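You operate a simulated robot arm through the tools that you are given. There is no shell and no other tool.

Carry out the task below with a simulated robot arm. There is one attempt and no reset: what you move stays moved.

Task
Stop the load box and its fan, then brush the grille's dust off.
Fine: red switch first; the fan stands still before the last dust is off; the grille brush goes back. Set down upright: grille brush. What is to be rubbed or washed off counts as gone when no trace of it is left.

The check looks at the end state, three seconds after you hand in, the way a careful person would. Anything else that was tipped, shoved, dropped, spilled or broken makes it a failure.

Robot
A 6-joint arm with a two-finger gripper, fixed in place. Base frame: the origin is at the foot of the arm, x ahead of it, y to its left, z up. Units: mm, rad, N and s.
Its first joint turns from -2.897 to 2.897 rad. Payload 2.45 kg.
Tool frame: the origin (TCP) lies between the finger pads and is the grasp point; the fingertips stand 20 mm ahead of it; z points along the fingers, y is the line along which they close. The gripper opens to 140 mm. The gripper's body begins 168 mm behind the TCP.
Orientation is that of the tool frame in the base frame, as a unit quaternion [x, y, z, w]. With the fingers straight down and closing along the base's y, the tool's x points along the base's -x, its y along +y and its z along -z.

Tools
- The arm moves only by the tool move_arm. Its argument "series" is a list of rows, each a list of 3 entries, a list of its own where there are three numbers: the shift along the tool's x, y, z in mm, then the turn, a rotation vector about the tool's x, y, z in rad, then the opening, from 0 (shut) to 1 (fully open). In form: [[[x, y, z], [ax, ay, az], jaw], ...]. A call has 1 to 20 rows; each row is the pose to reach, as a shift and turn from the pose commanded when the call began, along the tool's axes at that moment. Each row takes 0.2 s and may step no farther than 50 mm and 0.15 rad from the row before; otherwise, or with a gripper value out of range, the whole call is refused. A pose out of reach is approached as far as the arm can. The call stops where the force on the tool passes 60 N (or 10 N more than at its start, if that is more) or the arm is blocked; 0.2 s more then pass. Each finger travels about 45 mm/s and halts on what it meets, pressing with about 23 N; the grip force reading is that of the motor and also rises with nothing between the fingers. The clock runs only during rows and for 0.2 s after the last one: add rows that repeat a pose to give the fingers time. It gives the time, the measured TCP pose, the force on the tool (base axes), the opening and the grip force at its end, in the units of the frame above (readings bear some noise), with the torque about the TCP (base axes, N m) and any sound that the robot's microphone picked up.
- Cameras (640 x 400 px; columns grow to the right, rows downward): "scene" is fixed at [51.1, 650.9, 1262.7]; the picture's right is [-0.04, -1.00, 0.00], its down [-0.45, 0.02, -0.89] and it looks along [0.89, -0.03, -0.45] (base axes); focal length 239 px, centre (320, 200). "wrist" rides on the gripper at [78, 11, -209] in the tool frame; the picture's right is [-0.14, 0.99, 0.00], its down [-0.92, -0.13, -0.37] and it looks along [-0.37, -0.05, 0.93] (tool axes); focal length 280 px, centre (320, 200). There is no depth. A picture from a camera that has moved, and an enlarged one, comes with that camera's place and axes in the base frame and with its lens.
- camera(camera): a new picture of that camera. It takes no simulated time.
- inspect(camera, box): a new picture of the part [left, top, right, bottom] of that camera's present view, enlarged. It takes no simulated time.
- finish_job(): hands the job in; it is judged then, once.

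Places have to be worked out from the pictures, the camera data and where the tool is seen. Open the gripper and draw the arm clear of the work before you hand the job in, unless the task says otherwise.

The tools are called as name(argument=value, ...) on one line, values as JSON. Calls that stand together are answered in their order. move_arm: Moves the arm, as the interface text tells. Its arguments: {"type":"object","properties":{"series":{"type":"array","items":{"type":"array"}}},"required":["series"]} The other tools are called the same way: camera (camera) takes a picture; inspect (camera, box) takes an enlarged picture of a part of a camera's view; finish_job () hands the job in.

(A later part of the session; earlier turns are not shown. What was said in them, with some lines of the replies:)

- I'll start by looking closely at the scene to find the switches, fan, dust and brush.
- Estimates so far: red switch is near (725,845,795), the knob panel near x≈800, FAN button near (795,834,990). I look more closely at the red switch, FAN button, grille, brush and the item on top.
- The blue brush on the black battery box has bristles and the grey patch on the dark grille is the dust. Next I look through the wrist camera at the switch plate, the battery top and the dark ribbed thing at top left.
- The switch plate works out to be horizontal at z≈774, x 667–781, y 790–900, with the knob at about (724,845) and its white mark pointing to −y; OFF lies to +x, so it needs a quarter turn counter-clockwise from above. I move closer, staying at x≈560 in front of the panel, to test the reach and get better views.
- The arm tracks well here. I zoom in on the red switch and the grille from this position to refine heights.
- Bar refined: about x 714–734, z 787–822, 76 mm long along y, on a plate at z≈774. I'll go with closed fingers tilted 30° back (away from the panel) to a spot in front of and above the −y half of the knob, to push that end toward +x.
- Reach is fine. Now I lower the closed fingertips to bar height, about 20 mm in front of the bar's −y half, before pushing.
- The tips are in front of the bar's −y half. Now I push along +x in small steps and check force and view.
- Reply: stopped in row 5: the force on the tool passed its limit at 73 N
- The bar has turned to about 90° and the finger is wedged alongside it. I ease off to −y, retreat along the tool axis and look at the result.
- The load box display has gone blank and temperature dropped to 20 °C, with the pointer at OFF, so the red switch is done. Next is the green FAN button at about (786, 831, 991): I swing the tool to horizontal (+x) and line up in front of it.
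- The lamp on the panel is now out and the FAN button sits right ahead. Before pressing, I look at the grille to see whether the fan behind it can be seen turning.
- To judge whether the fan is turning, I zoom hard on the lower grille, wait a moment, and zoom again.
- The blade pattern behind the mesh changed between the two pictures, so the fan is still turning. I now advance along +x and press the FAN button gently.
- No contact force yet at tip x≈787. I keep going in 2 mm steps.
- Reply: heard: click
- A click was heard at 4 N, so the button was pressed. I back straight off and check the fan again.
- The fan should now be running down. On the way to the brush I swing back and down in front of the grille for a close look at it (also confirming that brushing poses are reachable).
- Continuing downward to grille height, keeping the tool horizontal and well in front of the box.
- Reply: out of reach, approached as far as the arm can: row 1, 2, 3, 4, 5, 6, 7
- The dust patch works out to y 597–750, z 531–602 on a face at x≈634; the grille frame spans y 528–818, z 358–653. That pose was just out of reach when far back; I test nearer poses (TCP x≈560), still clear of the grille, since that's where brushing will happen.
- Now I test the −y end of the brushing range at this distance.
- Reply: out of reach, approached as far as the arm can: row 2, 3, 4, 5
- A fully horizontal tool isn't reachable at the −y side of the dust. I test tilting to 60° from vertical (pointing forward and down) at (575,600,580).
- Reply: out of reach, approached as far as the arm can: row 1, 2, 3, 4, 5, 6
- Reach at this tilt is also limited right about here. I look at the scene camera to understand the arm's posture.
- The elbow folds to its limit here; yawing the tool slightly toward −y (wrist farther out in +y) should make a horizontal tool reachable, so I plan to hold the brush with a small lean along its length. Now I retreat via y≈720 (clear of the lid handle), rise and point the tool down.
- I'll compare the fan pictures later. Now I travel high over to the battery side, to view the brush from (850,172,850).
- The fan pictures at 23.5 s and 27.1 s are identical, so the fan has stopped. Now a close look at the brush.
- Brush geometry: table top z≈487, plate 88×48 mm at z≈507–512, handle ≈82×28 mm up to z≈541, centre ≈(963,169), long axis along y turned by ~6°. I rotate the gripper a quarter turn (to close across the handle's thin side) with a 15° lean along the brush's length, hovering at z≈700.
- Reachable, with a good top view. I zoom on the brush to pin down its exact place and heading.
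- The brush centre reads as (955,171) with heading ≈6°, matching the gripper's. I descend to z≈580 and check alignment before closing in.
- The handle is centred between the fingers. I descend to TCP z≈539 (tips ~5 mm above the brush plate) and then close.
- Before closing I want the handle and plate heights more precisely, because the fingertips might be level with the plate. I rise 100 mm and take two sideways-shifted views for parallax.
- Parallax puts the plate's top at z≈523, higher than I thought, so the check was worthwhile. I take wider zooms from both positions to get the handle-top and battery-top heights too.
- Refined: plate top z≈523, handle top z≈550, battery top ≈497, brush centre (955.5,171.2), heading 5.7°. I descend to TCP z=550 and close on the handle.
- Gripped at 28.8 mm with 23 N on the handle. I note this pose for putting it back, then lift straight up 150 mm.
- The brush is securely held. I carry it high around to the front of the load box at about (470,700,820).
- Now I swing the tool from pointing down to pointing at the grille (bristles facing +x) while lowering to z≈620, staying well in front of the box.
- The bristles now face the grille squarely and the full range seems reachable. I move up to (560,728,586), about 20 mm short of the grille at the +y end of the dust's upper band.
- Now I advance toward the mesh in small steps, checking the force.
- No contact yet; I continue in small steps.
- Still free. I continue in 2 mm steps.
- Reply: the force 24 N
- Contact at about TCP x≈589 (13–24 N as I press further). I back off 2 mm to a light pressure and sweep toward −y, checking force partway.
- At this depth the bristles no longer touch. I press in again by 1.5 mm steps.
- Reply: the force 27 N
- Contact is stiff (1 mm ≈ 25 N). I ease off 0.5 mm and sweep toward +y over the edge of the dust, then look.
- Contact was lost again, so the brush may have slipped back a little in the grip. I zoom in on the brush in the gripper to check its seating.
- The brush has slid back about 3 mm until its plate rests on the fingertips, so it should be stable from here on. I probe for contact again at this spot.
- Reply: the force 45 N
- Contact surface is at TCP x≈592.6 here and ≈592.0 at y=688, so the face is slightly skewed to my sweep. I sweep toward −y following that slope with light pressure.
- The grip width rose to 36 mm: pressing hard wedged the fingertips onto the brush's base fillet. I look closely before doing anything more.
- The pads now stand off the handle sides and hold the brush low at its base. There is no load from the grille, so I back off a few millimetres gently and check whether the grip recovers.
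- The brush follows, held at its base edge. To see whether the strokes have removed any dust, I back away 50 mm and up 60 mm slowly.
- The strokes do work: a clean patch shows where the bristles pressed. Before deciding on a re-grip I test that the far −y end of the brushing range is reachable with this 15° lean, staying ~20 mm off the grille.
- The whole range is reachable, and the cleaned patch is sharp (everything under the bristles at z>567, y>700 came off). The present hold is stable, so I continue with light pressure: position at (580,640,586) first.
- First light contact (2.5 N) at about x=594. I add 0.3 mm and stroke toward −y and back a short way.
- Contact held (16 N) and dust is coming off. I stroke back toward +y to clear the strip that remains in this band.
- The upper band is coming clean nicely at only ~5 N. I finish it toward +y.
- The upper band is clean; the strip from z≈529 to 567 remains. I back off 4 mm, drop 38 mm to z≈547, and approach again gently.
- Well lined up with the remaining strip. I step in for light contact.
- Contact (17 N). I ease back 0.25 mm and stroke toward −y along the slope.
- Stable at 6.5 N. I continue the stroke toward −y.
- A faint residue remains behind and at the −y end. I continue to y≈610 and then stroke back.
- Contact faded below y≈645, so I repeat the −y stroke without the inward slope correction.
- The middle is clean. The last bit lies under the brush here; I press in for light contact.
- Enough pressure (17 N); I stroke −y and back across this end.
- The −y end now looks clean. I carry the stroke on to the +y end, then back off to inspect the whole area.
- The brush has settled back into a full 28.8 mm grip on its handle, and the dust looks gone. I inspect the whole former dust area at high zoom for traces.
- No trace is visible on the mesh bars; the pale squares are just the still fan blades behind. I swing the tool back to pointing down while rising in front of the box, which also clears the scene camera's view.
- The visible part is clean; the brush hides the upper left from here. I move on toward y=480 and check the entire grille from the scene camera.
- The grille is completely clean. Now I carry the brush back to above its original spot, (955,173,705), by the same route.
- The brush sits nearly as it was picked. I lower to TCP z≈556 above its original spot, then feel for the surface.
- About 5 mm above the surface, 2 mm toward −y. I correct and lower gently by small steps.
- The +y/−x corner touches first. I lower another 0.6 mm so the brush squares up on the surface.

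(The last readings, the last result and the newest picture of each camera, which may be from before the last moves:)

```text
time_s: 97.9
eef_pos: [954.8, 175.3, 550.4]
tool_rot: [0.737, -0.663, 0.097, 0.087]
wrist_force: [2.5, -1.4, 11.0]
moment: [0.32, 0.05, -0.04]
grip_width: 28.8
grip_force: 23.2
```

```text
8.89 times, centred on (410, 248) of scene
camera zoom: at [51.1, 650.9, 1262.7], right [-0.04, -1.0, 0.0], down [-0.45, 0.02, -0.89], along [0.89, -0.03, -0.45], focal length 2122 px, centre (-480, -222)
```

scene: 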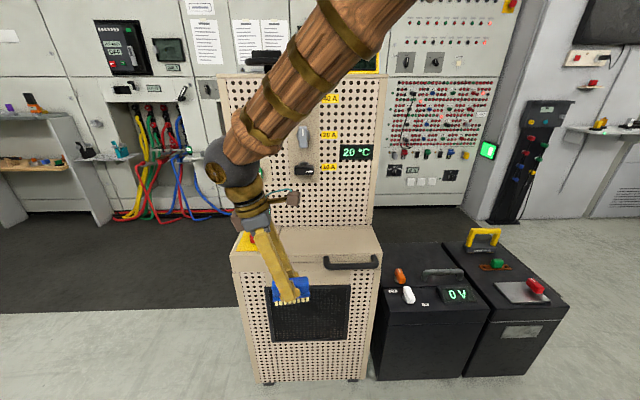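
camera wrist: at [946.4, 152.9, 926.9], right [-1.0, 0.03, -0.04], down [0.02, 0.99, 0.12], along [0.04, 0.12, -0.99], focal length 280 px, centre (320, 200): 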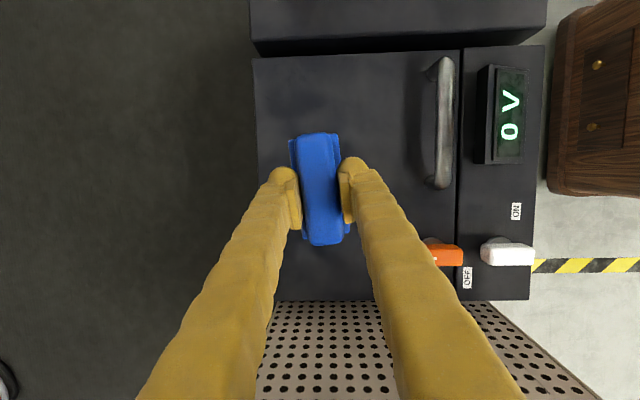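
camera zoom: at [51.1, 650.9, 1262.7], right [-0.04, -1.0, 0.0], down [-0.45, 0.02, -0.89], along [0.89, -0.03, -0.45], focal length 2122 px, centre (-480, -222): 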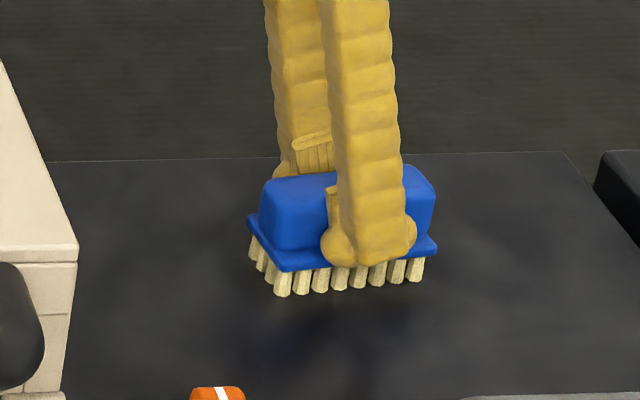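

The brush matches its original place and stands on its bristles. I open the fingers gradually.

move_arm(series=[[[0, 0, 0], [0, 0, 0], 0.2], [[0, 0, 0], [0, 0, 0], 0.23], [[0, 0, 0], [0, 0, 0], 0.28], [[0, 0, 0], [0, 0, 0], 0.35], [[0, 0, 0], [0, 0, 0], 0.45], [[0, 0, 0], [0, 0, 0], 0.5], [[0, 0, 0], [0, 0, 0], 0.5]])

inspect(camera="scene", box=[385, 225, 435, 270])

inspect(camera="wrist", box=[230, 110, 410, 250])

```text
time_s: 99.5
eef_pos: [955.4, 175.0, 550.0]
tool_rot: [0.737, -0.663, 0.098, 0.086]
wrist_force: [-0.7, 0.0, 0.2]
moment: [0.0, -0.02, -0.02]
grip_width: 70.1
grip_force: 0.0
```

```text
8.89 times, centred on (410, 248) of scene
camera zoom: at [51.1, 650.9, 1262.7], right [-0.04, -1.0, 0.0], down [-0.45, 0.02, -0.89], along [0.89, -0.03, -0.45], focal length 2122 px, centre (-480, -222)
```

zoom: 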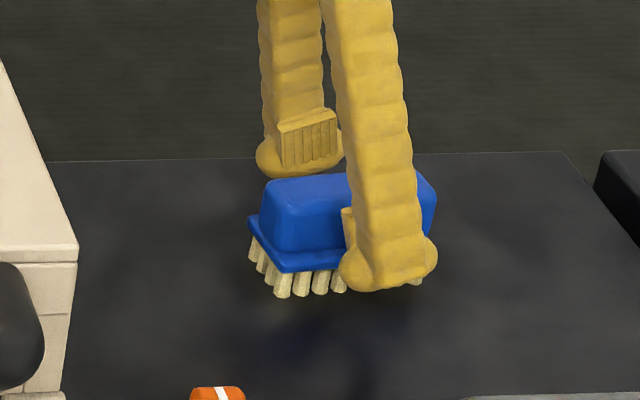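

```text
2.86 times, centred on (320, 180) of wrist
camera zoom: at [946.4, 152.1, 772.6], right [-1.0, 0.03, -0.04], down [0.02, 0.99, 0.12], along [0.04, 0.12, -0.99], focal length 801 px, centre (320, 257)
```

zoom: 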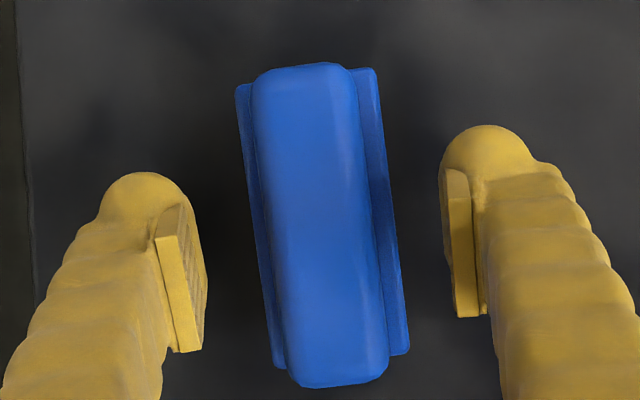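

Released cleanly. I withdraw along the finger axis and rise.

move_arm(series=[[[0, 0, -15], [0, 0, 0], 0.5], [[0, 0, -40], [0, 0, 0], 0.5], [[0, 0, -80], [0, 0, 0], 0.5], [[0, 0, -125], [0, 0, 0], 0.5], [[0, 0, -170], [0, 0, 0], 0.5], [[0, 0, -170], [0, 0, 0], 0.5]])

inspect(camera="scene", box=[395, 235, 435, 265])

camera(camera="wrist")

```text
time_s: 100.9
eef_pos: [950.3, 218.4, 714.5]
tool_rot: [0.737, -0.663, 0.098, 0.086]
wrist_force: [0.1, -0.1, 0.6]
moment: [0.04, -0.01, 0.0]
grip_width: 70.2
grip_force: 0.1
```

```text
13.33 times, centred on (415, 250) of scene
camera zoom: at [51.1, 650.9, 1262.7], right [-0.04, -1.0, 0.0], down [-0.45, 0.02, -0.89], along [0.89, -0.03, -0.45], focal length 3183 px, centre (-947, -467)
```

zoom: 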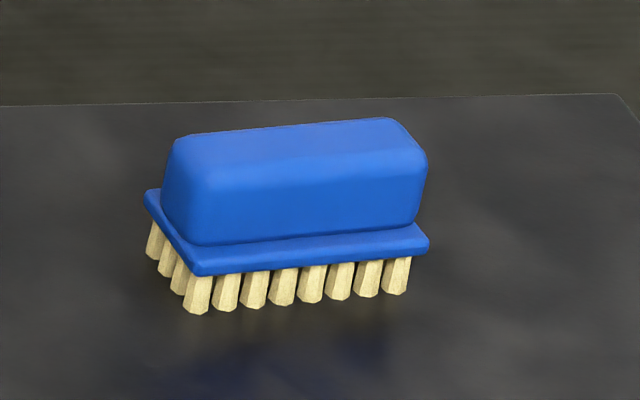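

```text
taken
camera wrist: at [941.1, 195.8, 937.2], right [-1.0, 0.03, -0.04], down [0.02, 0.99, 0.12], along [0.04, 0.12, -0.99], focal length 280 px, centre (320, 200)
```

wrist: 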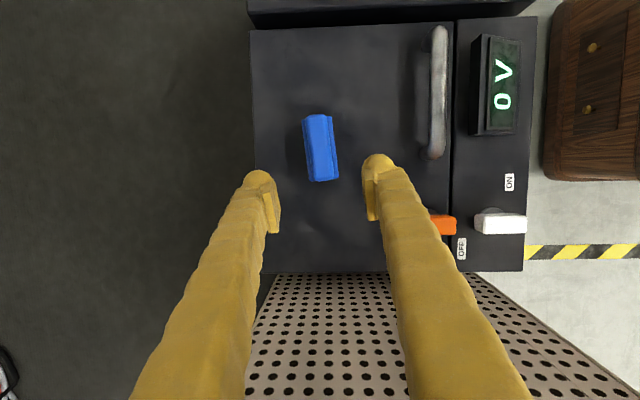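

The brush stands upright exactly where it was. I draw the arm up and back, clear of everything, and take final pictures.

move_arm(series=[[[8.3, 19.9, -39.2], [0, 0, 0], 0.6], [[16.6, 39.7, -78.3], [0, 0, 0], 0.7], [[24.9, 59.6, -117.5], [0, 0, 0], 0.8], [[17.8, 92.5, -149], [0, 0, 0], 0.9], [[10.7, 125.4, -180.5], [0, 0, 0], 1], [[3.6, 158.3, -212], [0, 0, 0], 1], [[-3.5, 191.2, -243.4], [0, 0, 0], 1], [[-10.6, 224, -274.9], [0, 0, 0], 1], [[-17.6, 256.9, -306.4], [0, 0, 0], 1], [[-24.7, 289.8, -337.8], [0, 0, 0], 1], [[-24.7, 289.8, -337.8], [0, 0, 0], 1]])

camera(camera="scene")

inspect(camera="scene", box=[210, 40, 400, 220])

inspect(camera="scene", box=[220, 215, 400, 390])

inspect(camera="scene", box=[370, 220, 580, 390])

inspect(camera="scene", box=[280, 312, 340, 340])

```text
time_s: 103.3
eef_pos: [649.3, 297.6, 1033.4]
tool_rot: [0.738, -0.662, 0.098, 0.086]
wrist_force: [0.7, -0.7, -0.4]
moment: [0.0, -0.03, -0.01]
grip_width: 140.1
grip_force: 0.0
```

```text
taken
```

scene: 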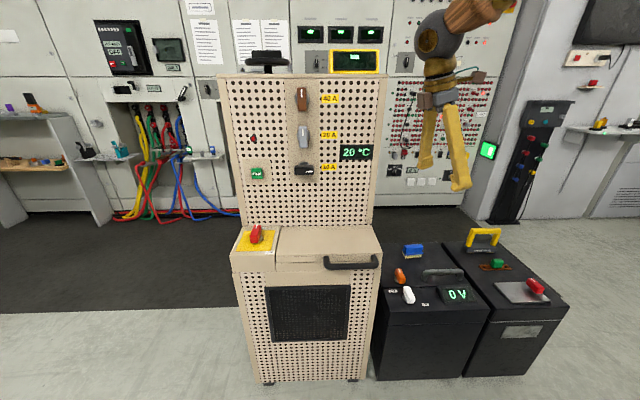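

```text
2.22 times, centred on (305, 130) of scene
camera zoom: at [51.1, 650.9, 1262.7], right [-0.04, -1.0, 0.0], down [-0.45, 0.02, -0.89], along [0.89, -0.03, -0.45], focal length 530 px, centre (353, 356)
```

zoom: 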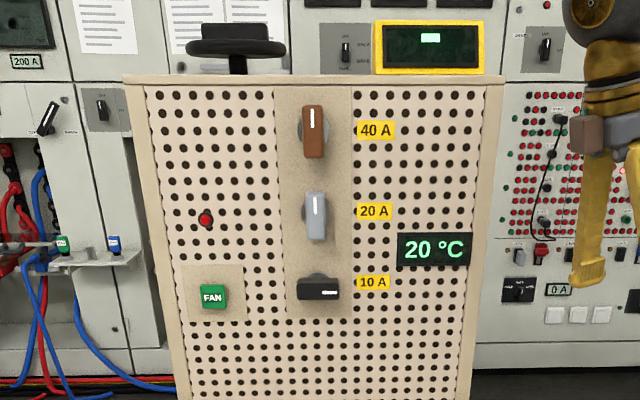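

```text
2.29 times, centred on (310, 302) of scene
camera zoom: at [51.1, 650.9, 1262.7], right [-0.04, -1.0, 0.0], down [-0.45, 0.02, -0.89], along [0.89, -0.03, -0.45], focal length 546 px, centre (343, -34)
```

zoom: 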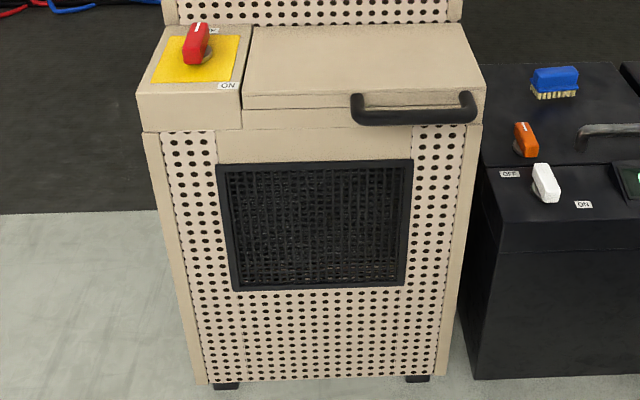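

```text
2.35 times, centred on (475, 305) of scene
camera zoom: at [51.1, 650.9, 1262.7], right [-0.04, -1.0, 0.0], down [-0.45, 0.02, -0.89], along [0.89, -0.03, -0.45], focal length 562 px, centre (-45, -47)
```

zoom: 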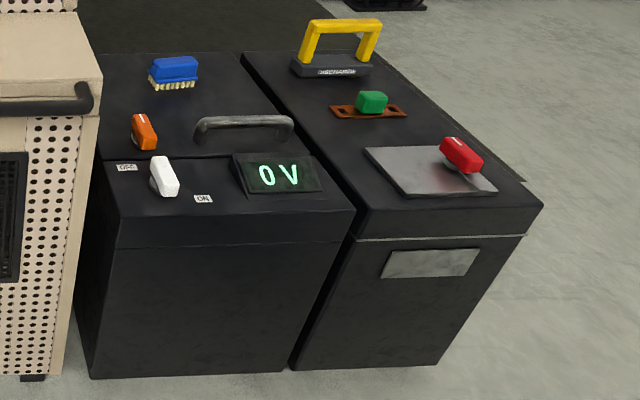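

```text
10.67 times, centred on (310, 326) of scene
camera zoom: at [51.1, 650.9, 1262.7], right [-0.04, -1.0, 0.0], down [-0.45, 0.02, -0.89], along [0.89, -0.03, -0.45], focal length 2546 px, centre (427, -1144)
```

zoom: 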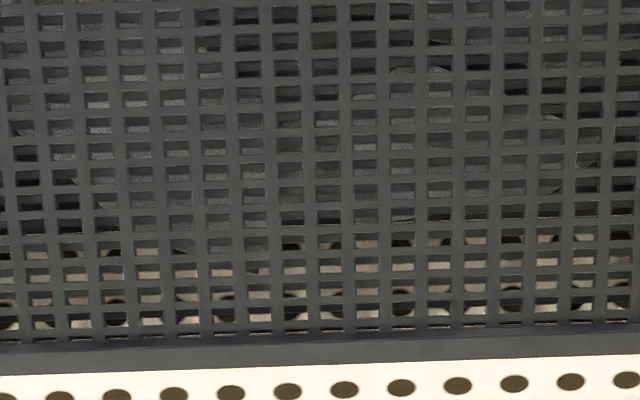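

Everything looks right: lamp out, fan pattern unchanged since 23 s (standing still), grille clean, brush in place, other controls untouched. One last zoom on the red switch and the ammeter.

inspect(camera="scene", box=[230, 220, 290, 260])

inspect(camera="scene", box=[290, 20, 390, 80])

inspect(camera="scene", box=[280, 282, 340, 322])

```text
10.00 times, centred on (260, 240) of scene
camera zoom: at [51.1, 650.9, 1262.7], right [-0.04, -1.0, 0.0], down [-0.45, 0.02, -0.89], along [0.89, -0.03, -0.45], focal length 2387 px, centre (920, -200)
```

zoom: 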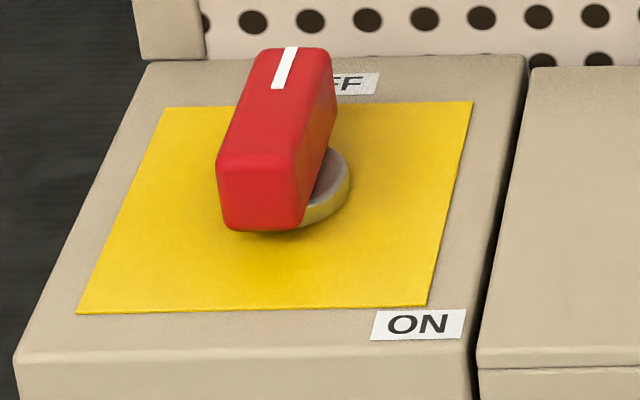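

```text
6.40 times, centred on (340, 50) of scene
camera zoom: at [51.1, 650.9, 1262.7], right [-0.04, -1.0, 0.0], down [-0.45, 0.02, -0.89], along [0.89, -0.03, -0.45], focal length 1528 px, centre (192, 1160)
```

zoom: 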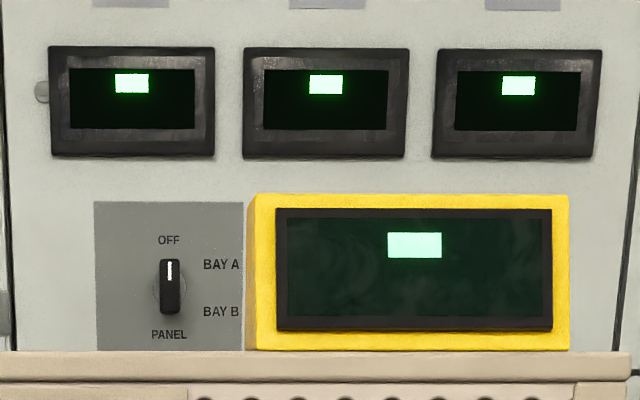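

```text
10.00 times, centred on (310, 302) of scene
camera zoom: at [51.1, 650.9, 1262.7], right [-0.04, -1.0, 0.0], down [-0.45, 0.02, -0.89], along [0.89, -0.03, -0.45], focal length 2387 px, centre (420, -820)
```

zoom: 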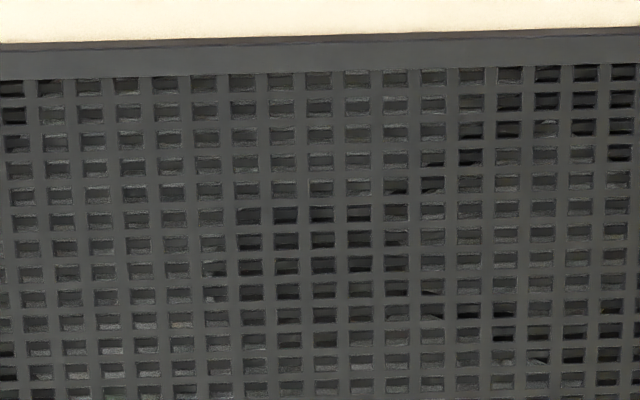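

The red switch points to OFF, the ammeter shows a dash, the fan is still, no dust is left on the grille, and the brush stands in its place. The gripper is open and the arm is clear, so I hand in the job.

finish_job()

```text
The job is handed in.
```

The load box and its fan are stopped, the grille is clean, and the brush is back in its place. I've handed the job in; the result of the check isn't known yet.

- **Red switch:** turned to OFF first. The ammeter now shows a dash, the panel lamp is out, and the temperature dropped from 25 °C to 20 °C.
- **Fan:** stopped with the FAN button. Pictures of the blades taken seconds apart matched before I started brushing, so it was standing still.
- **Grille dust:** brushed off in several strokes. High-zoom views of the whole area show no trace left.
- **Brush:** it slid back in the grip while I was brushing, but stayed held. It stands upright on the battery box in the same spot and at the same angle as before.

The other knobs and the items on the battery boxes look unchanged in the final pictures. The gripper is open and the arm is clear of the work.
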